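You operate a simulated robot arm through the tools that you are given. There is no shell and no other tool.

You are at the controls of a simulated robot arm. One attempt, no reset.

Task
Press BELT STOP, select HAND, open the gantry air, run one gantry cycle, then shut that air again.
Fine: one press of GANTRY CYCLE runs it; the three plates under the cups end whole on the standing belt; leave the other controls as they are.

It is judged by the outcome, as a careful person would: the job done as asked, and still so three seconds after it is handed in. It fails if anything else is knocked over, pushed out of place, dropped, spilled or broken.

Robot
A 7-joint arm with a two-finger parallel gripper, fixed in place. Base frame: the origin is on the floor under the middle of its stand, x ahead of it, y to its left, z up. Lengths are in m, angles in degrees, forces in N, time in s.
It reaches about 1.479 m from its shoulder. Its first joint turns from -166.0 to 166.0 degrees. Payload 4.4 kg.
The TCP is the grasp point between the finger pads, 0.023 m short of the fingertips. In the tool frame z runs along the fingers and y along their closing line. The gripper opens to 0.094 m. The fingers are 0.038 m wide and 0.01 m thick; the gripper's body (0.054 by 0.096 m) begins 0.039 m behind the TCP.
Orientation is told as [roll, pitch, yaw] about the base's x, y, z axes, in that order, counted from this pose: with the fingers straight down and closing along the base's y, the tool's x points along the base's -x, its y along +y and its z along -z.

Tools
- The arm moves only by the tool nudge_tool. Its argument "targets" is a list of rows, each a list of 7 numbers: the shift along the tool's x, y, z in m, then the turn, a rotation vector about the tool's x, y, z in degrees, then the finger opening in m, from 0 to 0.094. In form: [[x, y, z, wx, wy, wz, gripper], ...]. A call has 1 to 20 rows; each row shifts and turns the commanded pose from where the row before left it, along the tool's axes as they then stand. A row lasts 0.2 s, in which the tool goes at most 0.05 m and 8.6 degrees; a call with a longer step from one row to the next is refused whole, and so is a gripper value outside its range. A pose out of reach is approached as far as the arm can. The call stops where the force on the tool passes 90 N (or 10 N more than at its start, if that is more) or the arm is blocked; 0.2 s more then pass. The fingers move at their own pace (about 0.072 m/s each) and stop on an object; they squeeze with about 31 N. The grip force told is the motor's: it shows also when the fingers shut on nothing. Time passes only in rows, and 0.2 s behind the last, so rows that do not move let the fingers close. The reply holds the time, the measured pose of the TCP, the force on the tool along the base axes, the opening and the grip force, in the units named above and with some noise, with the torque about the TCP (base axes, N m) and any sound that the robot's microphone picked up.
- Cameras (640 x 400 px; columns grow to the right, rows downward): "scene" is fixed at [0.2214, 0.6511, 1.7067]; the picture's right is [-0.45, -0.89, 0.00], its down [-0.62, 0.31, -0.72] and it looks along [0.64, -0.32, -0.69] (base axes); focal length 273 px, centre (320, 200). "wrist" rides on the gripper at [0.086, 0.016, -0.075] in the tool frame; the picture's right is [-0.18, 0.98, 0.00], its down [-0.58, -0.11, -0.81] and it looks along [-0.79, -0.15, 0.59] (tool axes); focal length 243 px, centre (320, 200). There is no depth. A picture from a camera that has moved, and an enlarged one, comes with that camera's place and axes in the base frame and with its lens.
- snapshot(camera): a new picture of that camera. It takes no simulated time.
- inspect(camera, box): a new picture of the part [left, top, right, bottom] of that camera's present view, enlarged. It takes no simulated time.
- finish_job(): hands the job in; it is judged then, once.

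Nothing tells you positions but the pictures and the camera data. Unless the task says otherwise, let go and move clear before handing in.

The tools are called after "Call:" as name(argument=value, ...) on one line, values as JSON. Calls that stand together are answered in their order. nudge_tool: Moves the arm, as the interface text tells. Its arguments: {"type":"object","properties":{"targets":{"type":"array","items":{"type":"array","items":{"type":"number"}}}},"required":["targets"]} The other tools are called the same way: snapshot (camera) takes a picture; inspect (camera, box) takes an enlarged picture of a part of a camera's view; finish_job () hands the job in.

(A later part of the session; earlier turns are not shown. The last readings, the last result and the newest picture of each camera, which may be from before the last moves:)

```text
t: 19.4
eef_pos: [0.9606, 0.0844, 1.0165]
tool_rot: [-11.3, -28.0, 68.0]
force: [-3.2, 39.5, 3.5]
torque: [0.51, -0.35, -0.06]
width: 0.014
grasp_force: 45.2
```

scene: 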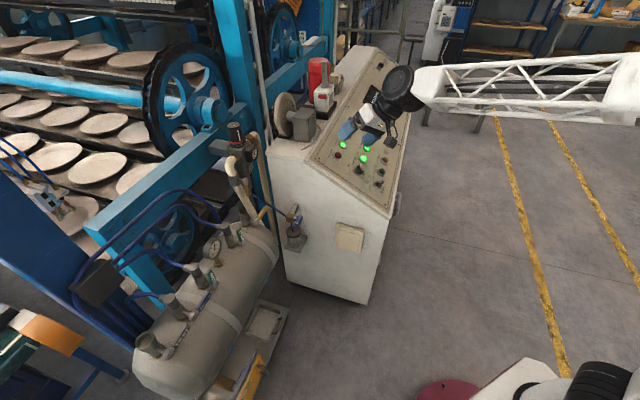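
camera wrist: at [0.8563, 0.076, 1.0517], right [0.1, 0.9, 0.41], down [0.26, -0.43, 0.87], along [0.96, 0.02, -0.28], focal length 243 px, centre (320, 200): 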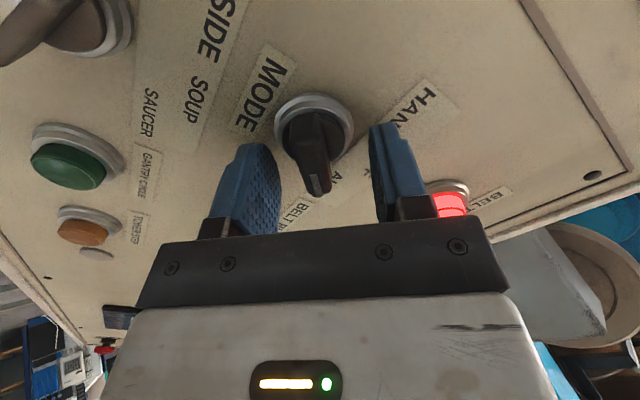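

Call:
nudge_tool(targets=[[-0.001, 0.0015, 0, 0, 0, -8, 0.004], [-0.001, 0.001, 0, 0, 0, -8, 0.004]])

Call:
inspect(camera="wrist", box=[220, 80, 420, 205])

Call:
inspect(camera="scene", box=[320, 140, 400, 190])

```text
t: 20.0
eef_pos: [0.9589, 0.084, 1.0171]
tool_rot: [-18.8, -23.8, 85.1]
force: [6.0, 16.8, -8.9]
torque: [0.91, -0.5, 0.19]
width: 0.014
grasp_force: 44.9
```

```text
3.20 times, centred on (320, 142) of wrist
camera zoom: at [0.9113, -0.0185, 1.0394], right [-0.9, 0.37, -0.21], down [-0.14, 0.22, 0.97], along [0.41, 0.9, -0.15], focal length 776 px, centre (320, 384)
```

zoom: 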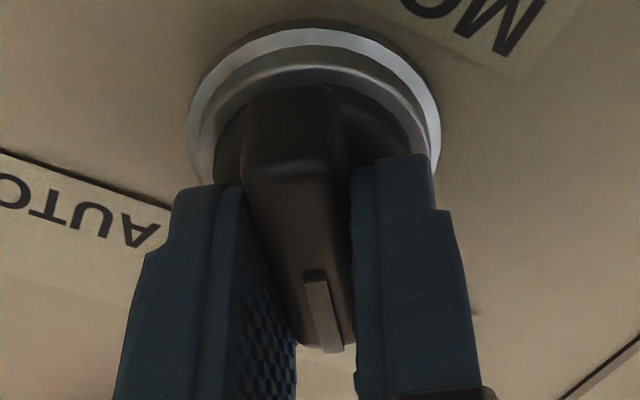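

```text
8.00 times, centred on (360, 165) of scene
camera zoom: at [0.2214, 0.6511, 1.7067], right [-0.45, -0.89, 0.0], down [-0.62, 0.31, -0.72], along [0.64, -0.32, -0.69], focal length 2186 px, centre (0, 480)
```

zoom: 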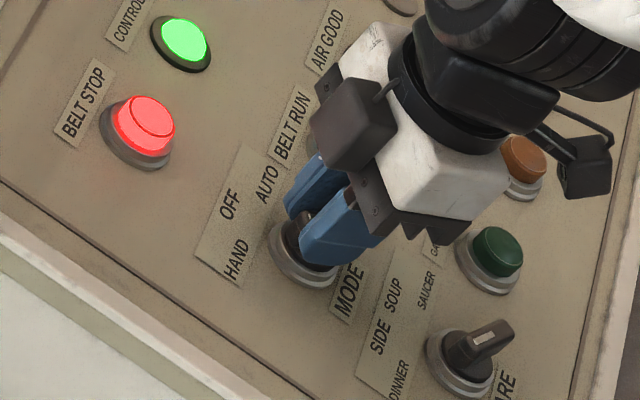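

About 81° turned with light forces. I'll finish the last degrees to HAND, then release.

Call:
nudge_tool(targets=[[0, 0.001, 0, 0, 0, -6, 0.004], [0, 0, 0, 0, 0, -4, 0.004]])

Call:
inspect(camera="scene", box=[320, 140, 400, 190])

```text
t: 20.6
eef_pos: [0.9563, 0.0844, 1.0162]
tool_rot: [-22.5, -20.3, 95.1]
force: [-3.1, 2.6, -16.8]
torque: [-0.35, 0.09, -1.27]
width: 0.0138
grasp_force: 44.9
```

```text
8.00 times, centred on (360, 165) of scene
camera zoom: at [0.2214, 0.6511, 1.7067], right [-0.45, -0.89, 0.0], down [-0.62, 0.31, -0.72], along [0.64, -0.32, -0.69], focal length 2186 px, centre (0, 480)
```

zoom: 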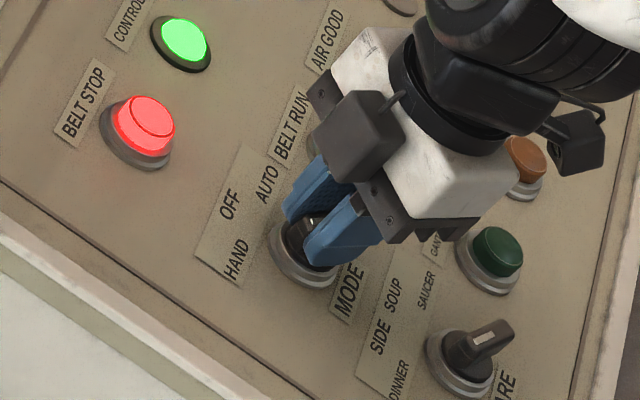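

The resisting torque jumped to ~1 N·m, which is the HAND end stop. I'll open and back straight off, then check the knob.

Call:
nudge_tool(targets=[[0, 0, 0, 0, 0, 2, 0.03], [0, 0, 0, 0, 0, 0, 0.045], [0, 0, 0, 0, 0, 0, 0.045], [0, 0, -0.02, 0, 0, 0, 0.045], [0, 0, -0.04, 0, 0, 0, 0.045], [0, 0, -0.04, 0, 0, 0, 0.045], [0, 0, -0.03, 0, 0, 0, 0.045]])

Call:
snapshot(camera="wrist")

Call:
inspect(camera="scene", box=[310, 120, 400, 190])

```text
t: 22.2
eef_pos: [0.9105, 0.0396, 1.1296]
tool_rot: [-21.7, -21.0, 93.2]
force: [0.1, -0.1, -0.5]
torque: [0.06, 0.01, -0.02]
width: 0.0448
grasp_force: 0.0
```

```text
taken
camera wrist: at [0.8748, -0.0671, 1.155], right [-0.93, 0.25, -0.27], down [-0.21, 0.25, 0.95], along [0.31, 0.94, -0.18], focal length 243 px, centre (320, 200)
```

wrist: 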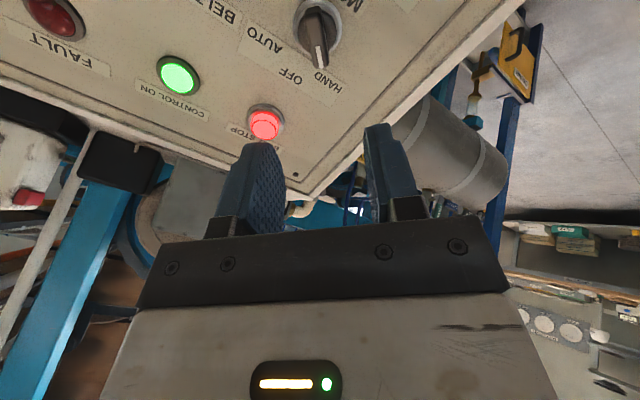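

```text
5.71 times, centred on (355, 155) of scene
camera zoom: at [0.2214, 0.6511, 1.7067], right [-0.45, -0.89, 0.0], down [-0.62, 0.31, -0.72], along [0.64, -0.32, -0.69], focal length 1561 px, centre (120, 457)
```

zoom: 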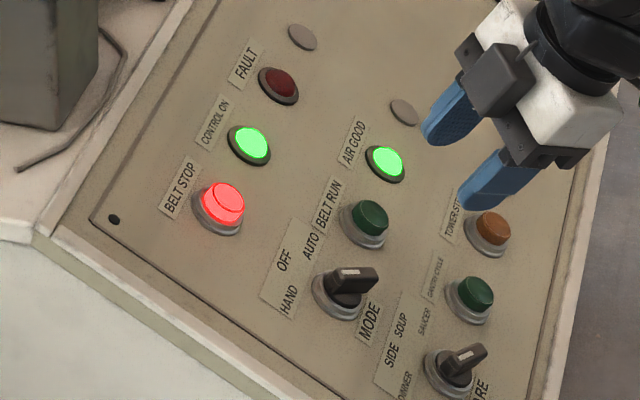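

MODE now points at HAND and BELT STOP is still lit. The tank line runs at 45° with the GANTRY lever hub near (0.69, 0.83, 0.9); I'll pull away up and back from the panel, then turn the tool horizontal toward the tank.

Call:
nudge_tool(targets=[[-0.0319, 0.0252, -0.0165, 0, 0, 0, 0.045], [-0.0319, 0.0252, -0.0165, 0, 0, 0, 0.045], [-0.0319, 0.0252, -0.0165, 0, 0, 0, 0.045], [-0.0319, 0.0252, -0.0165, 0, 0, 0, 0.045], [-0.0319, 0.0252, -0.0165, 0, 0, 0, 0.045], [-0.0319, 0.0252, -0.0165, 0, 0, 0, 0.045], [-0.0319, 0.0252, -0.0165, 0, 0, 0, 0.045], [-0.0319, 0.0252, -0.0165, 0, 0, 0, 0.045], [-0.0319, 0.0252, -0.0165, 0, 0, 0, 0.045], [-0.0319, 0.0252, -0.0165, 0, 0, 0, 0.045], [0, 0, 0, 0, 0, 0, 0.045]])

Call:
snapshot(camera="wrist")

Call:
snapshot(camera="scene")

Call:
inspect(camera="scene", box=[330, 60, 430, 130])

```text
t: 24.6
eef_pos: [0.6021, 0.2994, 1.2979]
tool_rot: [-21.9, -21.1, 93.2]
force: [0.1, 0.4, 0.1]
torque: [-0.03, -0.01, 0.0]
width: 0.0448
grasp_force: 0.1
```

```text
taken
camera wrist: at [0.566, 0.1929, 1.3234], right [-0.93, 0.25, -0.28], down [-0.21, 0.25, 0.95], along [0.31, 0.94, -0.17], focal length 243 px, centre (320, 200)
```

wrist: 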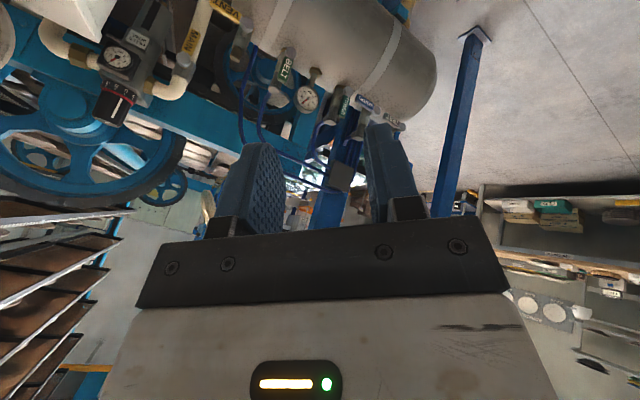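

```text
taken
```

scene: 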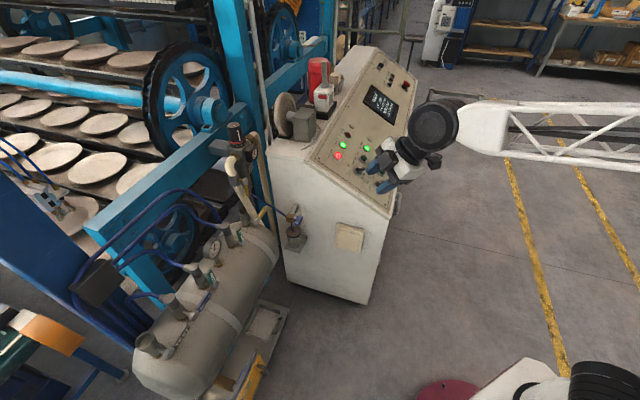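

```text
5.71 times, centred on (380, 95) of scene
camera zoom: at [0.2214, 0.6511, 1.7067], right [-0.45, -0.89, 0.0], down [-0.62, 0.31, -0.72], along [0.64, -0.32, -0.69], focal length 1561 px, centre (-23, 800)
```

zoom: 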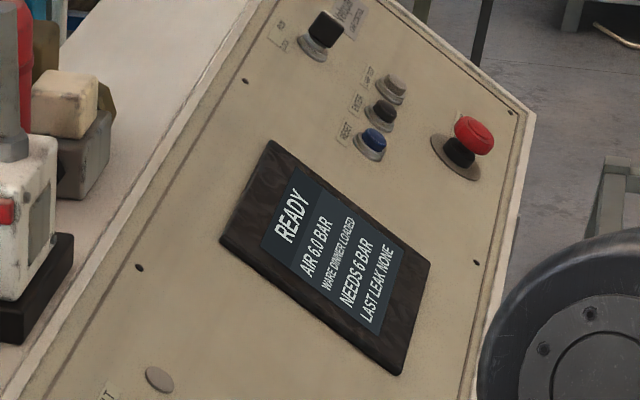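

The display now reads READY, AIR 6.0 BAR, ware DINNER, needs 6 bar. The wrist camera sees the tank levers from this side; I'll zoom in to triangulate them.

Call:
inspect(camera="wrist", box=[260, 30, 420, 140])

Call:
inspect(camera="wrist", box=[310, 75, 370, 115])

```text
3.64 times, centred on (340, 85) of wrist
camera zoom: at [0.566, 0.1929, 1.3234], right [-0.93, 0.25, -0.28], down [-0.21, 0.25, 0.95], along [0.31, 0.94, -0.17], focal length 882 px, centre (247, 618)
```

zoom: 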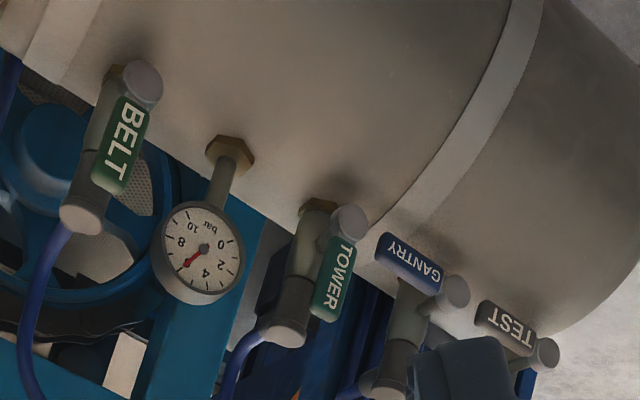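

```text
10.00 times, centred on (340, 95) of wrist
camera zoom: at [0.566, 0.1929, 1.3234], right [-0.93, 0.25, -0.28], down [-0.21, 0.25, 0.95], along [0.31, 0.94, -0.17], focal length 2426 px, centre (120, 1250)
```

zoom: 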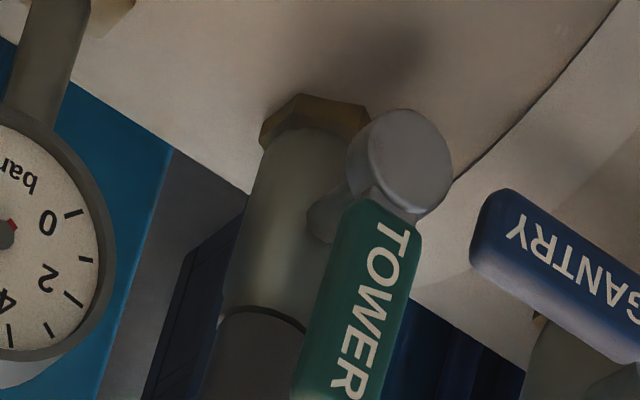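

GANTRY and TEST levers are horizontal (shut); BELT and TOWER stand upright (open). Triangulation gives the GANTRY hub near (0.685, 0.826, 0.914), lever about 78 mm long. I'll turn the tool horizontal, facing the tank, with the fingers closing vertically.

Call:
nudge_tool(targets=[[0, 0, 0, 6.289, -2.67, -4.63, 0.06], [0, 0, 0, 6.289, -2.67, -4.63, 0.06], [0, 0, 0, 6.289, -2.67, -4.63, 0.06], [0, 0, 0, 6.289, -2.67, -4.63, 0.06], [0, 0, 0, 6.289, -2.67, -4.63, 0.06], [0, 0, 0, 6.289, -2.67, -4.63, 0.06], [0, 0, 0, 6.289, -2.67, -4.63, 0.06], [0, 0, 0, 6.289, -2.67, -4.63, 0.06], [0, 0, 0, 6.289, -2.67, -4.63, 0.06], [0, 0, 0, 0, 0, 0, 0.06]])

Call:
snapshot(camera="wrist")

Call:
snapshot(camera="scene")

```text
t: 26.8
eef_pos: [0.6018, 0.2989, 1.2998]
tool_rot: [-83.6, -4.4, 132.2]
force: [1.1, 0.2, 0.3]
torque: [-0.01, 0.01, 0.0]
width: 0.06
grasp_force: 0.0
out of reach, approached as far as the arm can: row 9
```

```text
taken
camera wrist: at [0.603, 0.1836, 1.2843], right [-0.25, 0.12, -0.96], down [-0.96, -0.11, 0.24], along [-0.08, 0.99, 0.14], focal length 243 px, centre (320, 200)
```

wrist: 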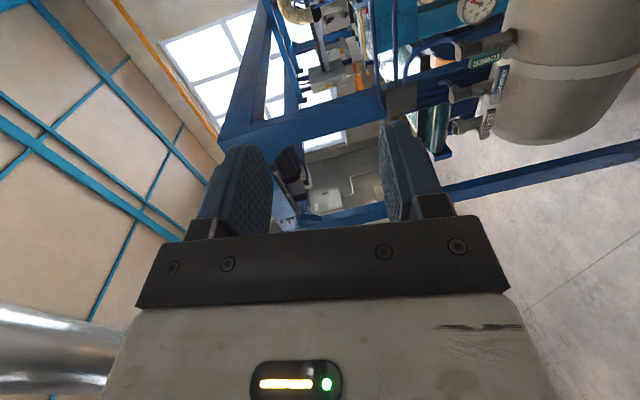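

```text
taken
```

scene: 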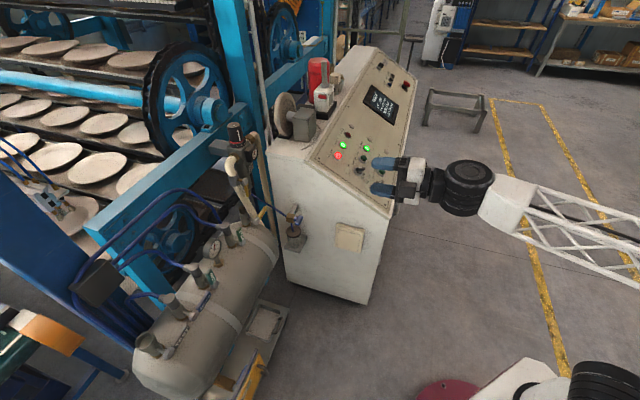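

The last bit of turn ran into the arm's reach limit with this roll, so I'll roll the tool the other way (camera on the TEST side), which should be the more comfortable posture. I'll rotate about the tool axis in place, away from everything.

Call:
nudge_tool(targets=[[0, 0, 0, 0, 0, 8.5, 0.03], [0, 0, 0, 0, 0, 8.5, 0.0], [0, 0, 0, 0, 0, 8.5, 0.0], [0, 0, 0, 0, 0, 8.5, 0.0], [0, 0, 0, 0, 0, 8.5, 0.0], [0, 0, 0, 0, 0, 8.5, 0.0], [0, 0, 0, 0, 0, 8.5, 0.0], [0, 0, 0, 0, 0, 8.5, 0.0], [0, 0, 0, 0, 0, 8.5, 0.0], [0, 0, 0, 0, 0, 8.5, 0.0], [0, 0, 0, 0, 0, 8.5, 0.0]])

Call:
snapshot(camera="wrist")

```text
t: 29.2
eef_pos: [0.6017, 0.2978, 1.2997]
tool_rot: [51.8, -79.7, -9.6]
force: [0.5, 0.6, 0.1]
torque: [-0.05, -0.01, 0.0]
width: 0.0002
grasp_force: 30.4
```

```text
taken
camera wrist: at [0.5218, 0.2617, 1.2232], right [-0.62, 0.72, 0.32], down [-0.42, -0.64, 0.65], along [0.67, 0.27, 0.69], focal length 243 px, centre (320, 200)
```

wrist: 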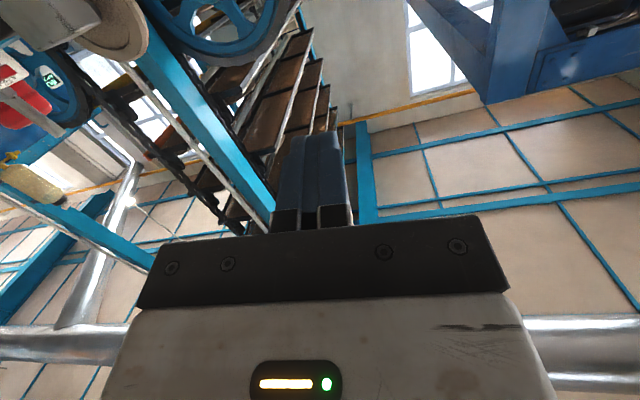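

Roll is going the comfortable way. I'll finish rolling to the final orientation (camera toward the TEST side, fingers closing vertically).

Call:
nudge_tool(targets=[[0, 0, 0, -0.69, -0.27, 8.18, 0.0], [0, 0, 0, -0.69, -0.27, 8.18, 0.0], [0, 0, 0, -0.69, -0.27, 8.18, 0.0], [0, 0, 0, -0.69, -0.27, 8.18, 0.0], [0, 0, 0, -0.69, -0.27, 8.18, 0.0], [0, 0, 0, -0.69, -0.27, 8.18, 0.0], [0, 0, 0, -0.69, -0.27, 8.18, 0.0], [0, 0, 0, -0.69, -0.27, 8.18, 0.0], [0, 0, 0, -0.69, -0.27, 8.18, 0.0], [0, 0, 0, -0.69, -0.27, 8.18, 0.0], [0, 0, 0, 0, 0, 0, 0.0]])

Call:
snapshot(camera="scene")

```text
t: 31.6
eef_pos: [0.6009, 0.2988, 1.2998]
tool_rot: [90.2, 0.1, -45.1]
force: [-0.5, -0.6, 0.8]
torque: [-0.02, -0.03, 0.0]
width: 0.0
grasp_force: 31.3
```

```text
taken
```

scene: 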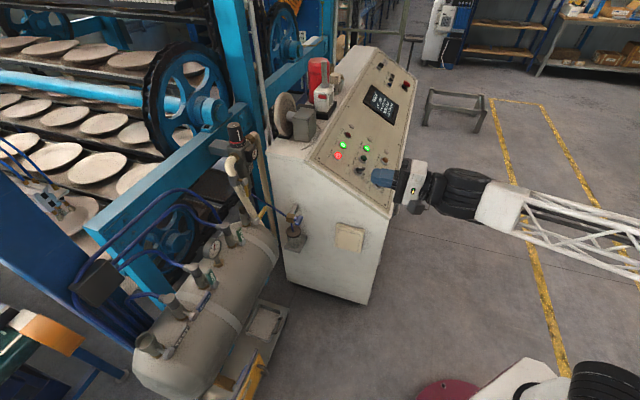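

The tool is now square to the tank. I'll carry it over to a viewing spot in front of the TEST/GANTRY levers, keeping clear of the tank.

Call:
nudge_tool(targets=[[0.0332, -0.025, 0.0215, 0, 0, 0, 0.0], [0.0332, -0.025, 0.0215, 0, 0, 0, 0.0], [0.0332, -0.025, 0.0215, 0, 0, 0, 0.0], [0.0332, -0.025, 0.0215, 0, 0, 0, 0.0], [0.0332, -0.025, 0.0215, 0, 0, 0, 0.0], [0.0332, -0.025, 0.0215, 0, 0, 0, 0.0], [0.0332, -0.025, 0.0215, 0, 0, 0, 0.0], [0.0332, -0.025, 0.0215, 0, 0, 0, 0.0], [0.0332, -0.025, 0.0215, 0, 0, 0, 0.0], [0.0332, -0.025, 0.0215, 0, 0, 0, 0.0], [0.0332, -0.025, 0.0215, 0, 0, 0, 0.0], [0.0332, -0.025, 0.0215, 0, 0, 0, 0.0], [0.0332, -0.025, 0.0215, 0, 0, 0, 0.0], [0.0332, -0.025, 0.0215, 0, 0, 0, 0.0], [0, 0, 0, 0, 0, 0, 0.0]])

Call:
snapshot(camera="wrist")

Call:
snapshot(camera="scene")

```text
t: 34.8
eef_pos: [0.6625, 0.6556, 1.0154]
tool_rot: [88.2, 0.1, -37.8]
force: [-0.4, 0.1, -1.0]
torque: [0.04, -0.01, 0.0]
width: 0.0001
grasp_force: 31.6
out of reach, approached as far as the arm can: row 5, 6, 7, 8, 9, 10, 11, 12, 13, 14
```

```text
taken
camera wrist: at [0.5482, 0.6491, 1.0324], right [0.17, -0.09, 0.98], down [-0.04, -1.0, -0.08], along [0.99, -0.02, -0.17], focal length 243 px, centre (320, 200)
```

wrist: 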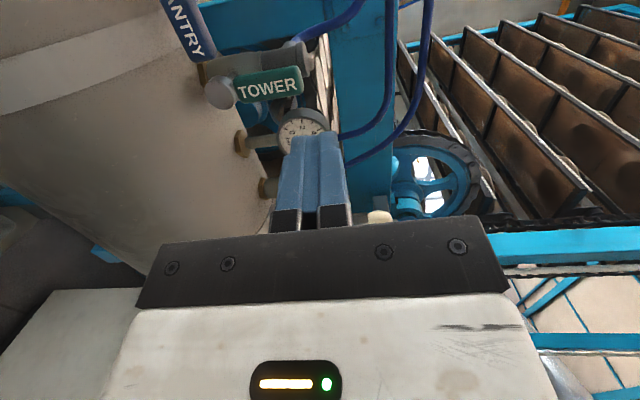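

```text
taken
```

scene: 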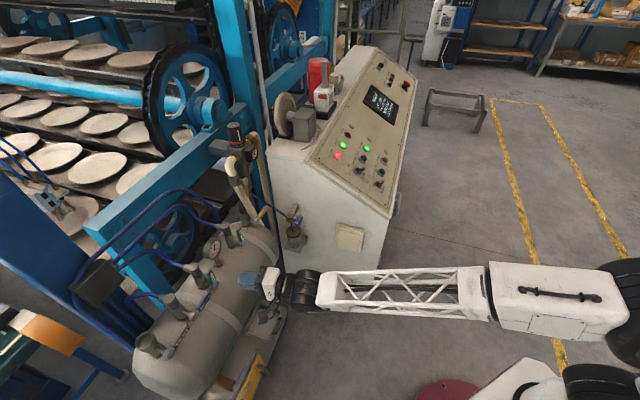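

The arm got stuck partway because a fully horizontal tool makes the wrist run straight. Tilting the tool about 40° downward should free it, and a closed-finger "rod" can still lift the lever from below. I'll tilt gradually and see where it settles.

Call:
nudge_tool(targets=[[0, 0, 0, 8, 0, 0, 0.0], [0, 0, 0, 8, 0, 0, 0.0]])

```text
t: 35.4
eef_pos: [0.6607, 0.6511, 1.0171]
tool_rot: [72.5, 0.0, -39.4]
force: [-0.9, 0.4, -0.8]
torque: [-0.01, 0.0, 0.04]
width: 0.0
grasp_force: 30.9
```

Call:
nudge_tool(targets=[[0, 0, 0, 8, 0, 0, 0.0], [0, 0, 0, 8, 0, 0, 0.0], [0, 0, 0, 7, 0, 0, 0.0], [0, 0, 0, 0, -4.3, 3.6, 0.0], [0, 0, 0, 0, 0, 0, 0.0]])

Call:
snapshot(camera="wrist")

Call:
snapshot(camera="scene")

```text
t: 36.6
eef_pos: [0.6594, 0.6505, 1.0186]
tool_rot: [49.5, 0.0, -45.1]
force: [0.1, -0.3, 0.2]
torque: [0.05, 0.01, 0.02]
width: 0.0003
grasp_force: 30.4
```

```text
taken
camera wrist: at [0.5665, 0.6789, 1.0771], right [0.58, 0.32, 0.75], down [-0.07, -0.89, 0.44], along [0.81, -0.31, -0.5], focal length 243 px, centre (320, 200)
```

wrist: 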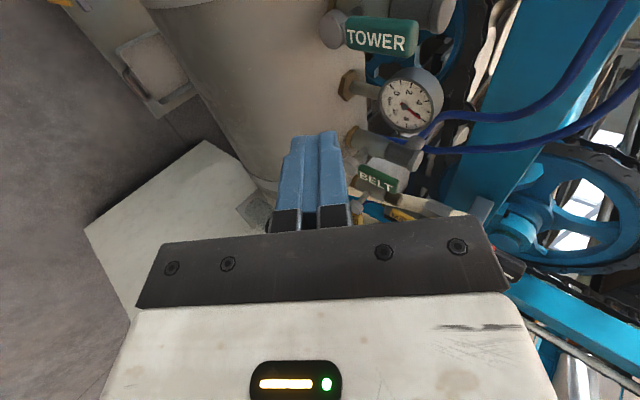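

```text
taken
```

scene: 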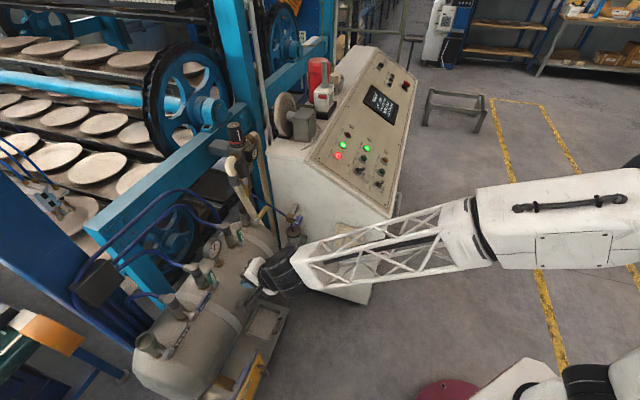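

The tool is now tilted ~40° down, facing the tank squarely, and the arm is comfortable. I'll slide along the tank to where the wrist camera can look at the GANTRY lever.

Call:
nudge_tool(targets=[[0.0435, 0, 0, 0, 0, 0, 0.0], [0.0435, 0, 0, 0, 0, 0, 0.0], [0.0435, 0, 0, 0, 0, 0, 0.0], [0.0435, 0, 0, 0, 0, 0, 0.0], [0.0435, 0, 0, 0, 0, 0, 0.0], [0, 0.021, 0.0374, 0, 0, 0, 0.0], [0, 0.021, 0.0374, 0, 0, 0, 0.0], [0, 0, 0, 0, 0, 0, 0]])

Call:
snapshot(camera="wrist")

Call:
snapshot(camera="scene")

```text
t: 38.4
eef_pos: [0.5673, 0.8669, 1.0038]
tool_rot: [49.5, 0.0, -45.0]
force: [0.4, 0.2, -1.1]
torque: [-0.02, 0.01, 0.01]
width: 0.0001
grasp_force: 31.4
```

```text
taken
camera wrist: at [0.4728, 0.8934, 1.0627], right [0.58, 0.32, 0.75], down [-0.07, -0.9, 0.44], along [0.81, -0.31, -0.5], focal length 243 px, centre (320, 200)
```

wrist: 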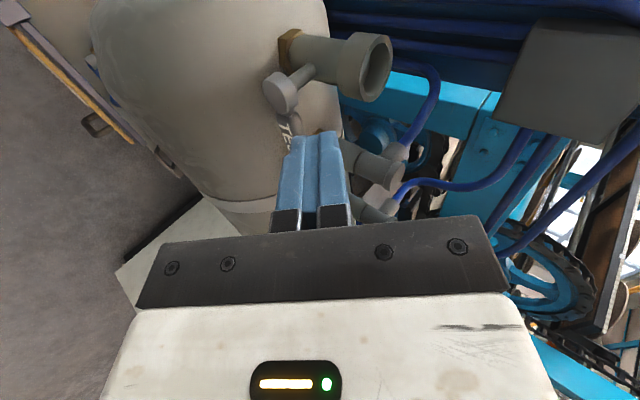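

```text
taken
```

scene: 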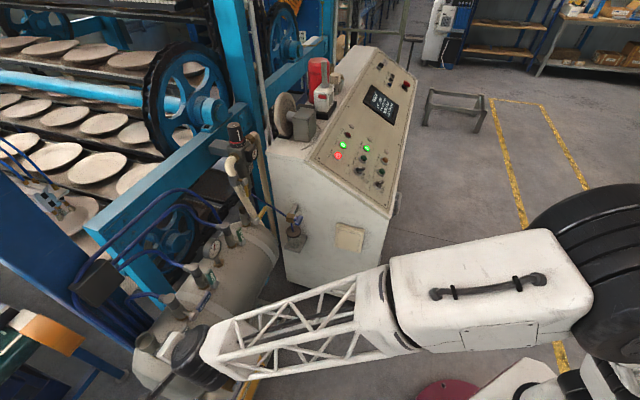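

TEST's hub triangulates to the same plane and height I predicted, which confirms the lever geometry. I'll shift 10 cm along the tank so GANTRY shows at the same spot.

Call:
nudge_tool(targets=[[-0.0353, 0, 0, 0, 0, 0, 0.0], [-0.0353, 0, 0, 0, 0, 0, 0.0], [-0.0353, 0, 0, 0, 0, 0, 0.0], [0, 0, 0, 0, 0, 0, 0]])

Call:
snapshot(camera="wrist")

Call:
inspect(camera="scene", box=[120, 240, 280, 340])

```text
t: 39.4
eef_pos: [0.6406, 0.791, 0.9996]
tool_rot: [49.6, 0.1, -45.0]
force: [0.7, -0.4, -0.6]
torque: [-0.01, 0.0, 0.0]
width: 0.0002
grasp_force: 31.1
```

```text
taken
camera wrist: at [0.5472, 0.8183, 1.0593], right [0.58, 0.32, 0.75], down [-0.07, -0.9, 0.44], along [0.81, -0.31, -0.5], focal length 243 px, centre (320, 200)
```

wrist: 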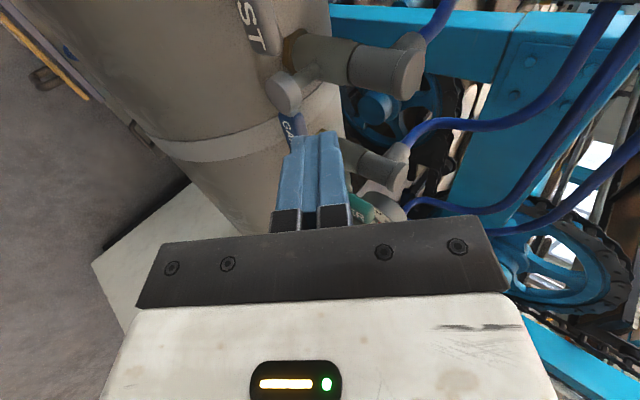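

```text
4.00 times, centred on (200, 290) of scene
camera zoom: at [0.2214, 0.6511, 1.7067], right [-0.45, -0.89, 0.0], down [-0.62, 0.31, -0.72], along [0.64, -0.32, -0.69], focal length 1093 px, centre (800, -160)
```

zoom: 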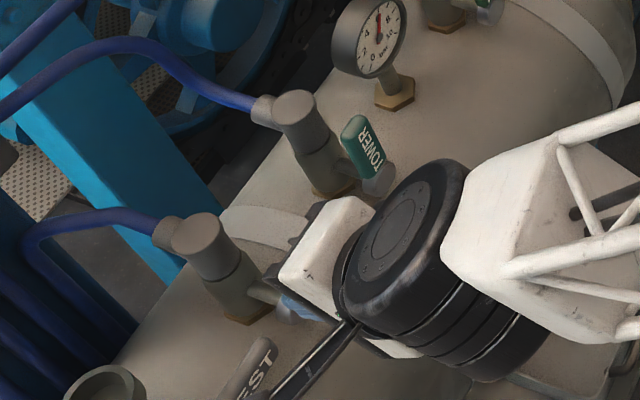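

The GANTRY hub is confirmed at the spot I computed. I'll zoom in to see the lever's thickness and clearance around it before going underneath.

Call:
inspect(camera="wrist", box=[220, 0, 440, 140])

Call:
nudge_tool(targets=[[0, 0, -0.01, -5.25, 0, 0, 0.0], [0, 0, -0.01, -5.25, 0, 0, 0.0], [0, 0, 0, 0, 0, 0, 0.0]])

Call:
inspect(camera="wrist", box=[200, 20, 460, 190])

```text
2.86 times, centred on (330, 70) of wrist
camera zoom: at [0.5472, 0.8183, 1.0593], right [0.58, 0.32, 0.75], down [-0.07, -0.9, 0.44], along [0.81, -0.31, -0.5], focal length 693 px, centre (291, 571)
```

zoom: 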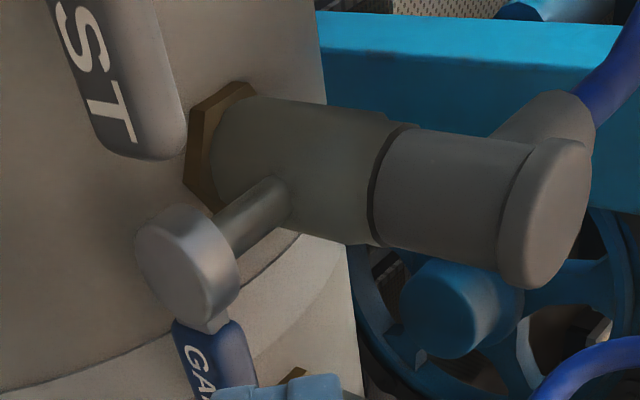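

```text
t: 40.2
eef_pos: [0.6304, 0.7785, 1.0087]
tool_rot: [59.9, 0.1, -45.0]
force: [-0.5, -0.4, -4.4]
torque: [0.21, -0.17, 0.04]
width: 0.0001
grasp_force: 30.8
```

```text
2.35 times, centred on (330, 105) of wrist
camera zoom: at [0.5297, 0.799, 1.0591], right [0.48, 0.22, 0.85], down [-0.12, -0.94, 0.31], along [0.87, -0.25, -0.43], focal length 571 px, centre (296, 424)
```

zoom: 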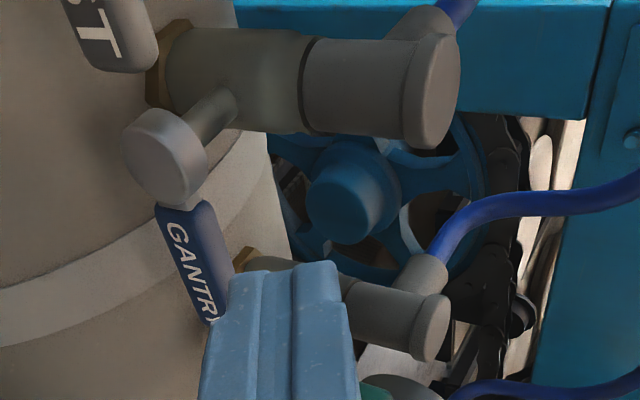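

Tilt of 30° is reachable. I'll back off a little, drop to just below lever height in front of it, and check before sliding the closed fingertips underneath.

Call:
nudge_tool(targets=[[0, -0.023, -0.0398, 0, 0, 0, 0.0], [-0.02725, 0, 0, 0, 0, 0, 0.0], [-0.02725, 0, 0, 0, 0, 0, 0.0], [0, -0.0366, 0.0211, 0, 0, 0, 0.0], [0, -0.0366, 0.0211, 0, 0, 0, 0.0], [0, -0.0366, 0.0211, 0, 0, 0, 0.0], [0, 0, 0, 0, 0, 0, 0.0]])

Call:
snapshot(camera="wrist")

Call:
inspect(camera="scene", box=[120, 240, 280, 340])

```text
t: 41.8
eef_pos: [0.6368, 0.7033, 0.889]
tool_rot: [60.2, 0.0, -45.0]
force: [0.4, 0.1, 0.2]
torque: [-0.04, -0.03, -0.02]
width: 0.0
grasp_force: 31.4
```

```text
taken
camera wrist: at [0.5359, 0.724, 0.9389], right [0.48, 0.22, 0.85], down [-0.12, -0.94, 0.31], along [0.87, -0.25, -0.42], focal length 243 px, centre (320, 200)
```

wrist: 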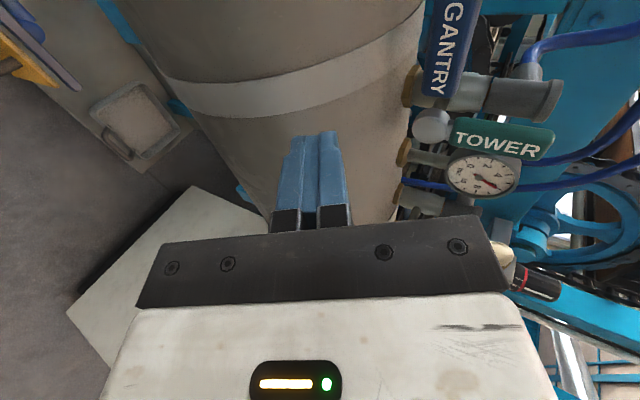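

```text
4.00 times, centred on (200, 290) of scene
camera zoom: at [0.2214, 0.6511, 1.7067], right [-0.45, -0.89, 0.0], down [-0.62, 0.31, -0.72], along [0.64, -0.32, -0.69], focal length 1093 px, centre (800, -160)
```

zoom: 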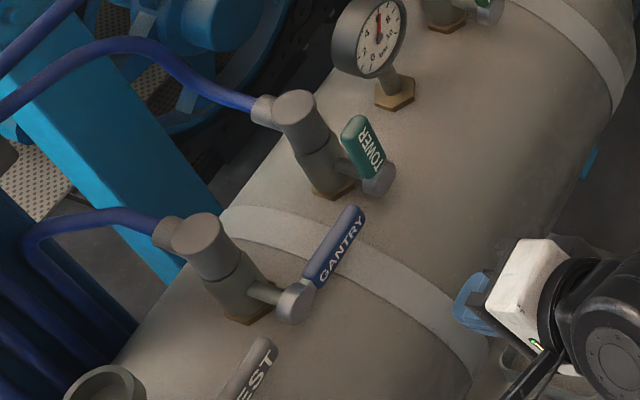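

The tip is in front of and below the GANTRY lever, well clear. I'll slide in under the lever in stages.

Call:
nudge_tool(targets=[[0.003, -0.0069, 0.004, 0, 0, 0, 0.0], [0, 0.0156, 0.027, 0, 0, 0, 0.0], [0, 0.0156, 0.027, 0, 0, 0, 0.0], [0, 0.0108, 0.0187, 0, 0, 0, 0.0], [0, 0, 0, 0, 0, 0, 0]])

Call:
snapshot(camera="wrist")

Call:
inspect(camera="scene", box=[140, 240, 260, 330])

```text
t: 43.0
eef_pos: [0.6925, 0.7672, 0.8801]
tool_rot: [60.1, 0.1, -44.9]
force: [-1.1, 0.3, -0.8]
torque: [0.02, -0.01, 0.0]
width: 0.0
grasp_force: 30.7
```

```text
taken
camera wrist: at [0.5924, 0.7872, 0.9294], right [0.48, 0.22, 0.85], down [-0.12, -0.94, 0.31], along [0.87, -0.25, -0.42], focal length 243 px, centre (320, 200)
```

wrist: 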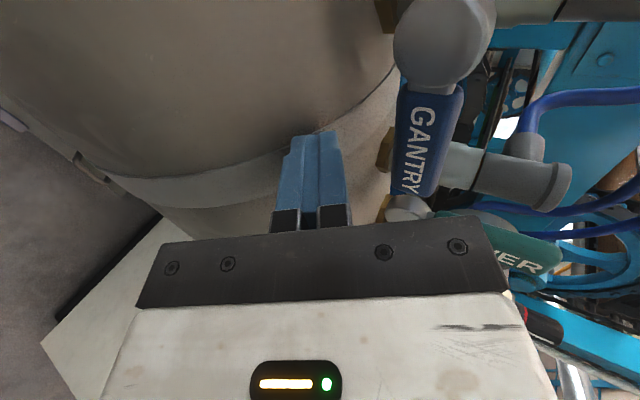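

```text
4.44 times, centred on (200, 285) of scene
camera zoom: at [0.2214, 0.6511, 1.7067], right [-0.45, -0.89, 0.0], down [-0.62, 0.31, -0.72], along [0.64, -0.32, -0.69], focal length 1214 px, centre (853, -178)
```

zoom: 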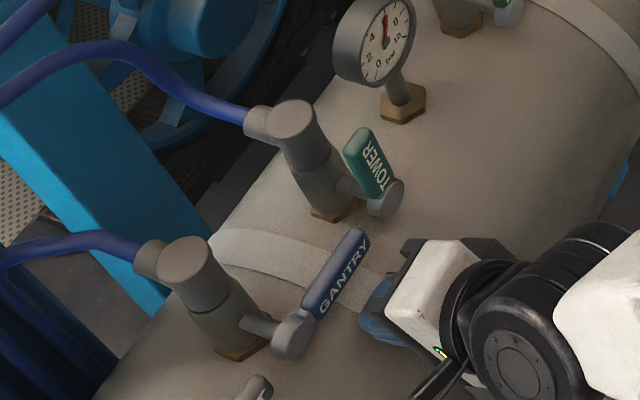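

The fingers are just below the lever's underside (about 6 mm clear). I'll move the last 4 cm in under it.

Call:
nudge_tool(targets=[[0, 0.01, 0.0173, 0, 0, 0, 0.0], [0, 0.01, 0.0173, 0, 0, 0, 0.0], [0, 0, 0, 0, 0, 0, 0]])

Call:
snapshot(camera="wrist")

Call:
inspect(camera="scene", box=[140, 240, 260, 330])

```text
t: 43.4
eef_pos: [0.6984, 0.7721, 0.8802]
tool_rot: [60.0, 0.1, -44.8]
force: [-66.8, -79.3, 42.5]
torque: [-1.06, 0.87, -0.1]
width: 0.0
grasp_force: 31.0
stopped in row 1: the force on the tool passed its limit at 235 N (the readings are from after the stop); the commanded pose is now the measured one
```

```text
taken
camera wrist: at [0.5985, 0.7925, 0.9302], right [0.48, 0.22, 0.85], down [-0.12, -0.94, 0.31], along [0.87, -0.25, -0.43], focal length 243 px, centre (320, 200)
```

wrist: 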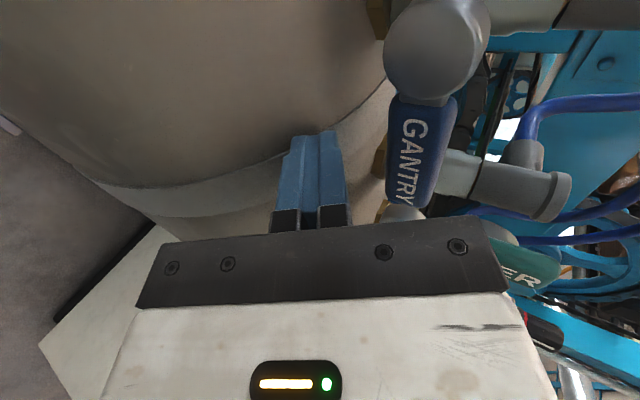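

```text
4.44 times, centred on (200, 285) of scene
camera zoom: at [0.2214, 0.6511, 1.7067], right [-0.45, -0.89, 0.0], down [-0.62, 0.31, -0.72], along [0.64, -0.32, -0.69], focal length 1214 px, centre (853, -178)
```

zoom: 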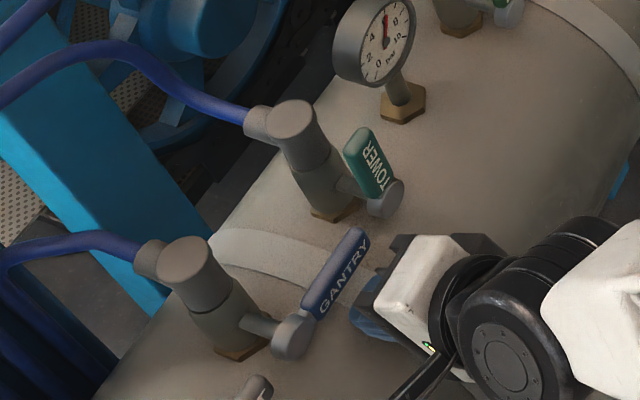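

I touched the tank's top under the lever — it's higher there than I estimated (about z 0.86 at that spot). I'll back off, rise 1 cm and re-enter more shallowly with only ~1 cm of fingertip beneath the lever.

Call:
nudge_tool(targets=[[0, -0.01, -0.0173, 0, 0, 0, 0.0], [0, 0.0087, -0.005, 0, 0, 0, 0.0], [0, 0, 0, 0, 0, 0, 0]])

Call:
inspect(camera="wrist", box=[220, 60, 480, 230])

Call:
inspect(camera="scene", box=[130, 220, 290, 360])

```text
t: 44.2
eef_pos: [0.6854, 0.7594, 0.8872]
tool_rot: [59.7, 0.0, -44.9]
force: [0.8, 0.2, 0.1]
torque: [-0.03, -0.03, 0.0]
width: 0.0002
grasp_force: 31.3
```

```text
2.35 times, centred on (350, 145) of wrist
camera zoom: at [0.5853, 0.7798, 0.9368], right [0.48, 0.22, 0.85], down [-0.12, -0.94, 0.31], along [0.87, -0.25, -0.43], focal length 571 px, centre (249, 329)
```

zoom: 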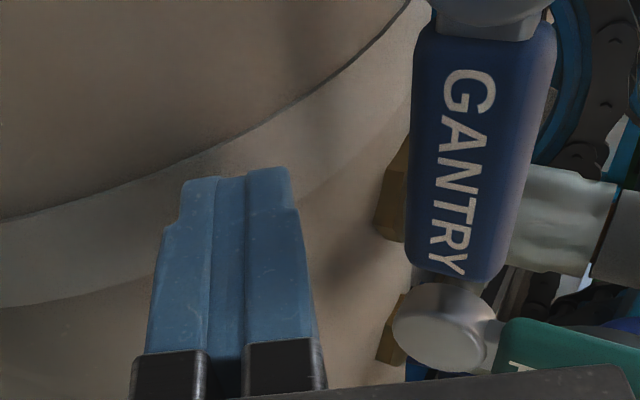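

```text
2.86 times, centred on (210, 290) of scene
camera zoom: at [0.2214, 0.6511, 1.7067], right [-0.45, -0.89, 0.0], down [-0.62, 0.31, -0.72], along [0.64, -0.32, -0.69], focal length 781 px, centre (634, -57)
```

zoom: 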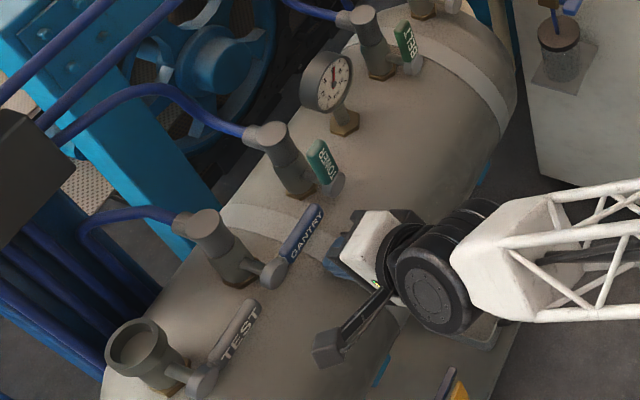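

Nothing was disturbed. I'll now ease the tips in under the lever at the corrected height in small steps.

Call:
nudge_tool(targets=[[0, 0.0055, 0.0073, 0, 0, 0, 0.0], [0, 0.0053, 0.0075, 0, 0, 0, 0.0], [0, 0.0052, 0.0076, 0, 0, 0, 0.0], [0, 0.0052, 0.0076, 0, 0, 0, 0.0]])

Call:
inspect(camera="wrist", box=[220, 60, 480, 230])

```text
t: 45.2
eef_pos: [0.7106, 0.7843, 0.8897]
tool_rot: [59.6, 0.0, -44.9]
force: [-2.3, -2.5, -1.2]
torque: [0.01, -0.08, 0.08]
width: 0.0
grasp_force: 31.2
```

```text
2.35 times, centred on (350, 145) of wrist
camera zoom: at [0.6109, 0.8049, 0.94], right [0.48, 0.22, 0.85], down [-0.12, -0.94, 0.31], along [0.87, -0.25, -0.43], focal length 571 px, centre (249, 329)
```

zoom: 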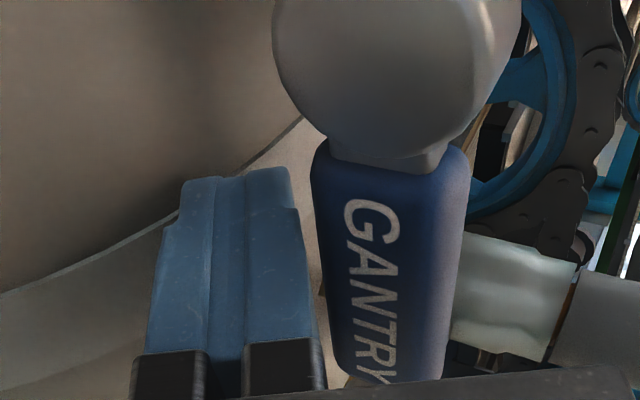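

The tips are under the lever with ~6 mm gap. I'll lift along the lever's arc; first the initial 20°.

Call:
nudge_tool(targets=[[-0.0019, 0.0065, -0.0025, 0, 0, 0, 0.0], [-0.0023, 0.0052, -0.0007, 0, 0, 0, 0.0], [-0.0023, 0.0051, -0.0006, 0, 0, 0, 0.0]])

Call:
inspect(camera="wrist", box=[220, 60, 480, 230])

Call:
inspect(camera="scene", box=[140, 240, 260, 330])

```text
t: 46.0
eef_pos: [0.7198, 0.7845, 0.9084]
tool_rot: [59.8, 0.2, -44.8]
force: [0.3, 0.2, 0.0]
torque: [-0.04, -0.02, 0.03]
width: 0.0
grasp_force: 30.9
```

```text
2.35 times, centred on (350, 145) of wrist
camera zoom: at [0.6196, 0.8036, 0.9589], right [0.48, 0.22, 0.85], down [-0.12, -0.94, 0.31], along [0.87, -0.25, -0.43], focal length 571 px, centre (249, 329)
```

zoom: 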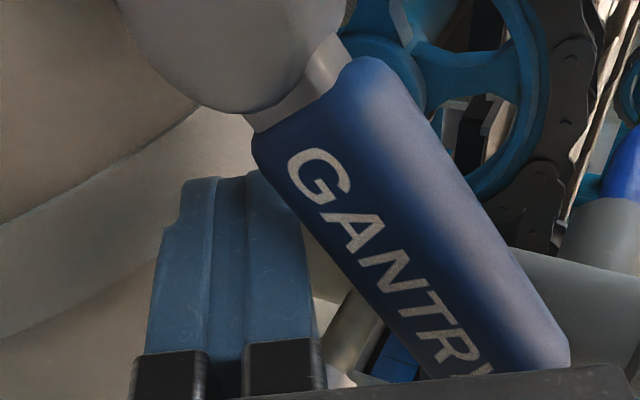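

```text
4.44 times, centred on (200, 285) of scene
camera zoom: at [0.2214, 0.6511, 1.7067], right [-0.45, -0.89, 0.0], down [-0.62, 0.31, -0.72], along [0.64, -0.32, -0.69], focal length 1214 px, centre (853, -178)
```

zoom: 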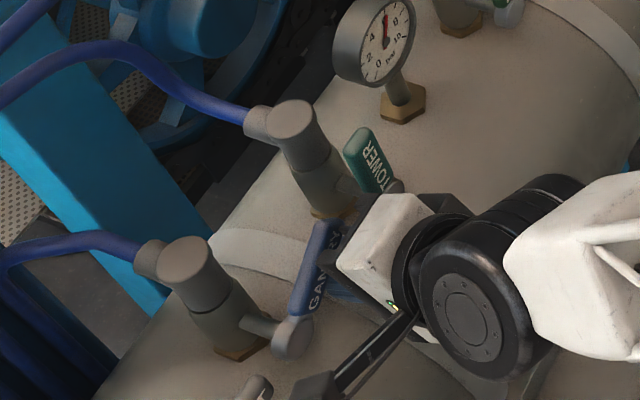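

The lever is lifting freely (about 30° now). Continuing along the arc.

Call:
nudge_tool(targets=[[-0.0002, 0.0062, -0.0013, 0, 0, 0, 0.0], [-0.0002, 0.0063, -0.0013, 0, 0, 0, 0.0], [0.0024, 0.0066, -0.0015, 0, 0, 0, 0.0], [0.0025, 0.0067, -0.0015, 0, 0, 0, 0.0]])

Call:
inspect(camera="wrist", box=[220, 60, 480, 230])

Call:
inspect(camera="scene", box=[140, 240, 260, 330])

```text
t: 47.0
eef_pos: [0.7228, 0.7923, 0.9311]
tool_rot: [59.8, 0.1, -44.9]
force: [0.7, -0.3, 0.1]
torque: [-0.03, -0.06, 0.02]
width: 0.0002
grasp_force: 31.1
```

```text
2.35 times, centred on (350, 145) of wrist
camera zoom: at [0.622, 0.8132, 0.982], right [0.48, 0.22, 0.85], down [-0.12, -0.94, 0.31], along [0.87, -0.25, -0.43], focal length 571 px, centre (249, 329)
```

zoom: 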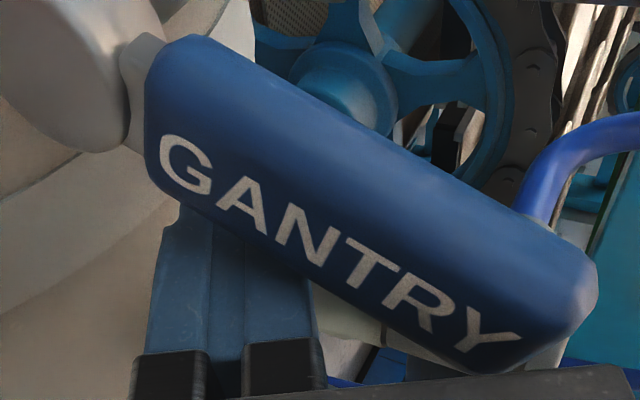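

```text
4.44 times, centred on (200, 285) of scene
camera zoom: at [0.2214, 0.6511, 1.7067], right [-0.45, -0.89, 0.0], down [-0.62, 0.31, -0.72], along [0.64, -0.32, -0.69], focal length 1214 px, centre (853, -178)
```

zoom: 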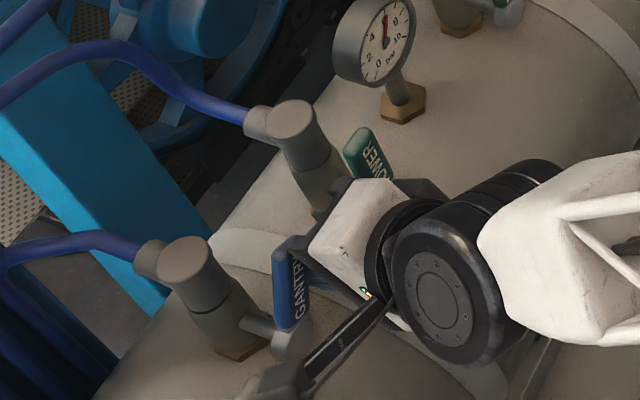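

The lever is at roughly 65°, still almost no load. I'll bring it the rest of the way to vertical.

Call:
nudge_tool(targets=[[0.0039, 0.005, -0.0018, 0, 0, 0, 0.0], [0.0039, 0.005, -0.0017, 0, 0, 0, 0.0], [0.0059, 0.0032, -0.0018, 0, 0, 0, 0.0], [0.0059, 0.0031, -0.0019, 0, 0, 0, 0.0]])

Call:
inspect(camera="wrist", box=[220, 60, 480, 230])

Call:
inspect(camera="scene", box=[140, 240, 260, 330])

```text
t: 48.0
eef_pos: [0.7108, 0.8075, 0.9492]
tool_rot: [59.8, 0.0, -44.9]
force: [3.8, -3.3, -0.9]
torque: [-0.01, 0.01, 0.01]
width: 0.0
grasp_force: 31.0
```

```text
2.35 times, centred on (350, 145) of wrist
camera zoom: at [0.6113, 0.8287, 0.9995], right [0.48, 0.22, 0.85], down [-0.12, -0.94, 0.31], along [0.87, -0.25, -0.43], focal length 571 px, centre (249, 329)
```

zoom: 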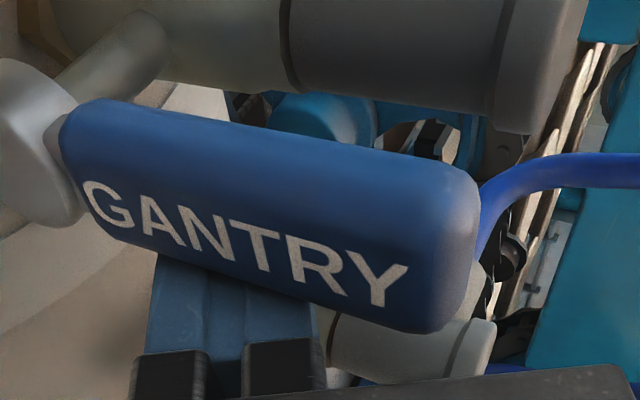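

```text
4.44 times, centred on (200, 285) of scene
camera zoom: at [0.2214, 0.6511, 1.7067], right [-0.45, -0.89, 0.0], down [-0.62, 0.31, -0.72], along [0.64, -0.32, -0.69], focal length 1214 px, centre (853, -178)
```

zoom: 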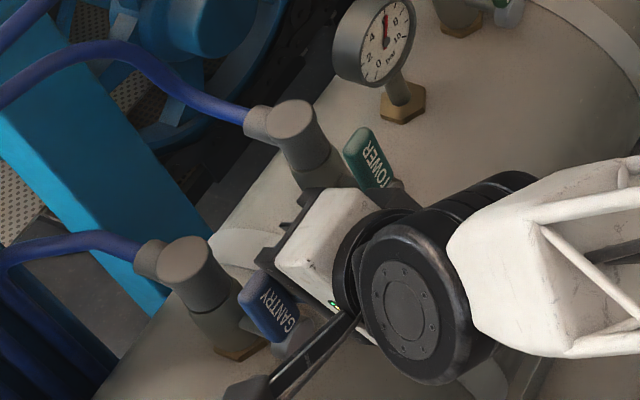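

The lever looks vertical and light resistance (5 N) has appeared. I'll nudge 3–4 mm more to make sure it's against its open stop.

Call:
nudge_tool(targets=[[0.002, 0.0005, -0.0003, 0, 0, 0, 0.0], [0.002, 0, 0, 0, 0, 0, 0.0]])

Call:
inspect(camera="wrist", box=[200, 40, 520, 240])

Call:
inspect(camera="scene", box=[340, 70, 420, 120])

```text
t: 48.6
eef_pos: [0.7114, 0.8088, 0.9498]
tool_rot: [59.8, 0.2, -45.2]
force: [65.6, -24.8, -11.7]
torque: [-0.25, -0.55, -0.19]
width: 0.0
grasp_force: 30.9
```

```text
2.00 times, centred on (360, 140) of wrist
camera zoom: at [0.6103, 0.8289, 1.0001], right [0.48, 0.22, 0.85], down [-0.12, -0.94, 0.31], along [0.87, -0.25, -0.43], focal length 485 px, centre (240, 320)
```

zoom: 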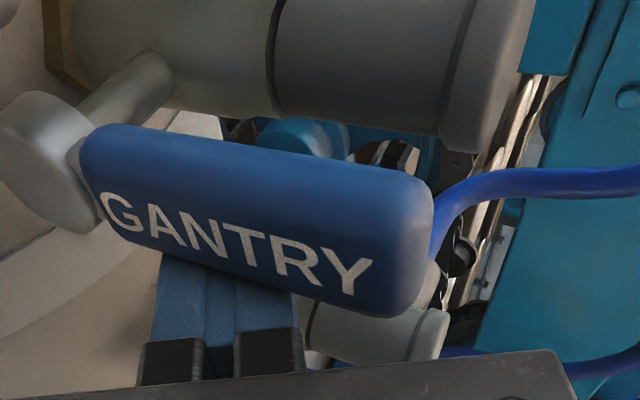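

```text
8.00 times, centred on (380, 95) of scene
camera zoom: at [0.2214, 0.6511, 1.7067], right [-0.45, -0.89, 0.0], down [-0.62, 0.31, -0.72], along [0.64, -0.32, -0.69], focal length 2186 px, centre (-160, 1040)
```

zoom: 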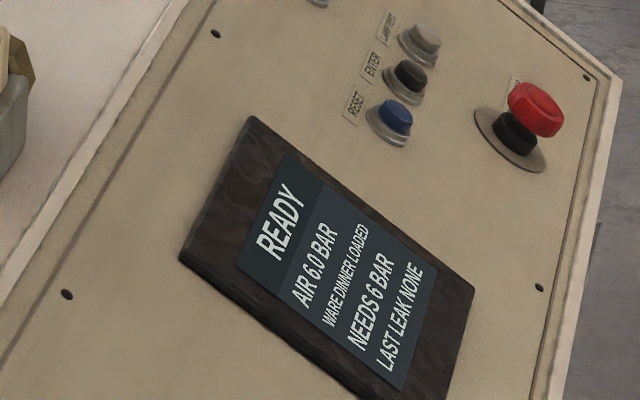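

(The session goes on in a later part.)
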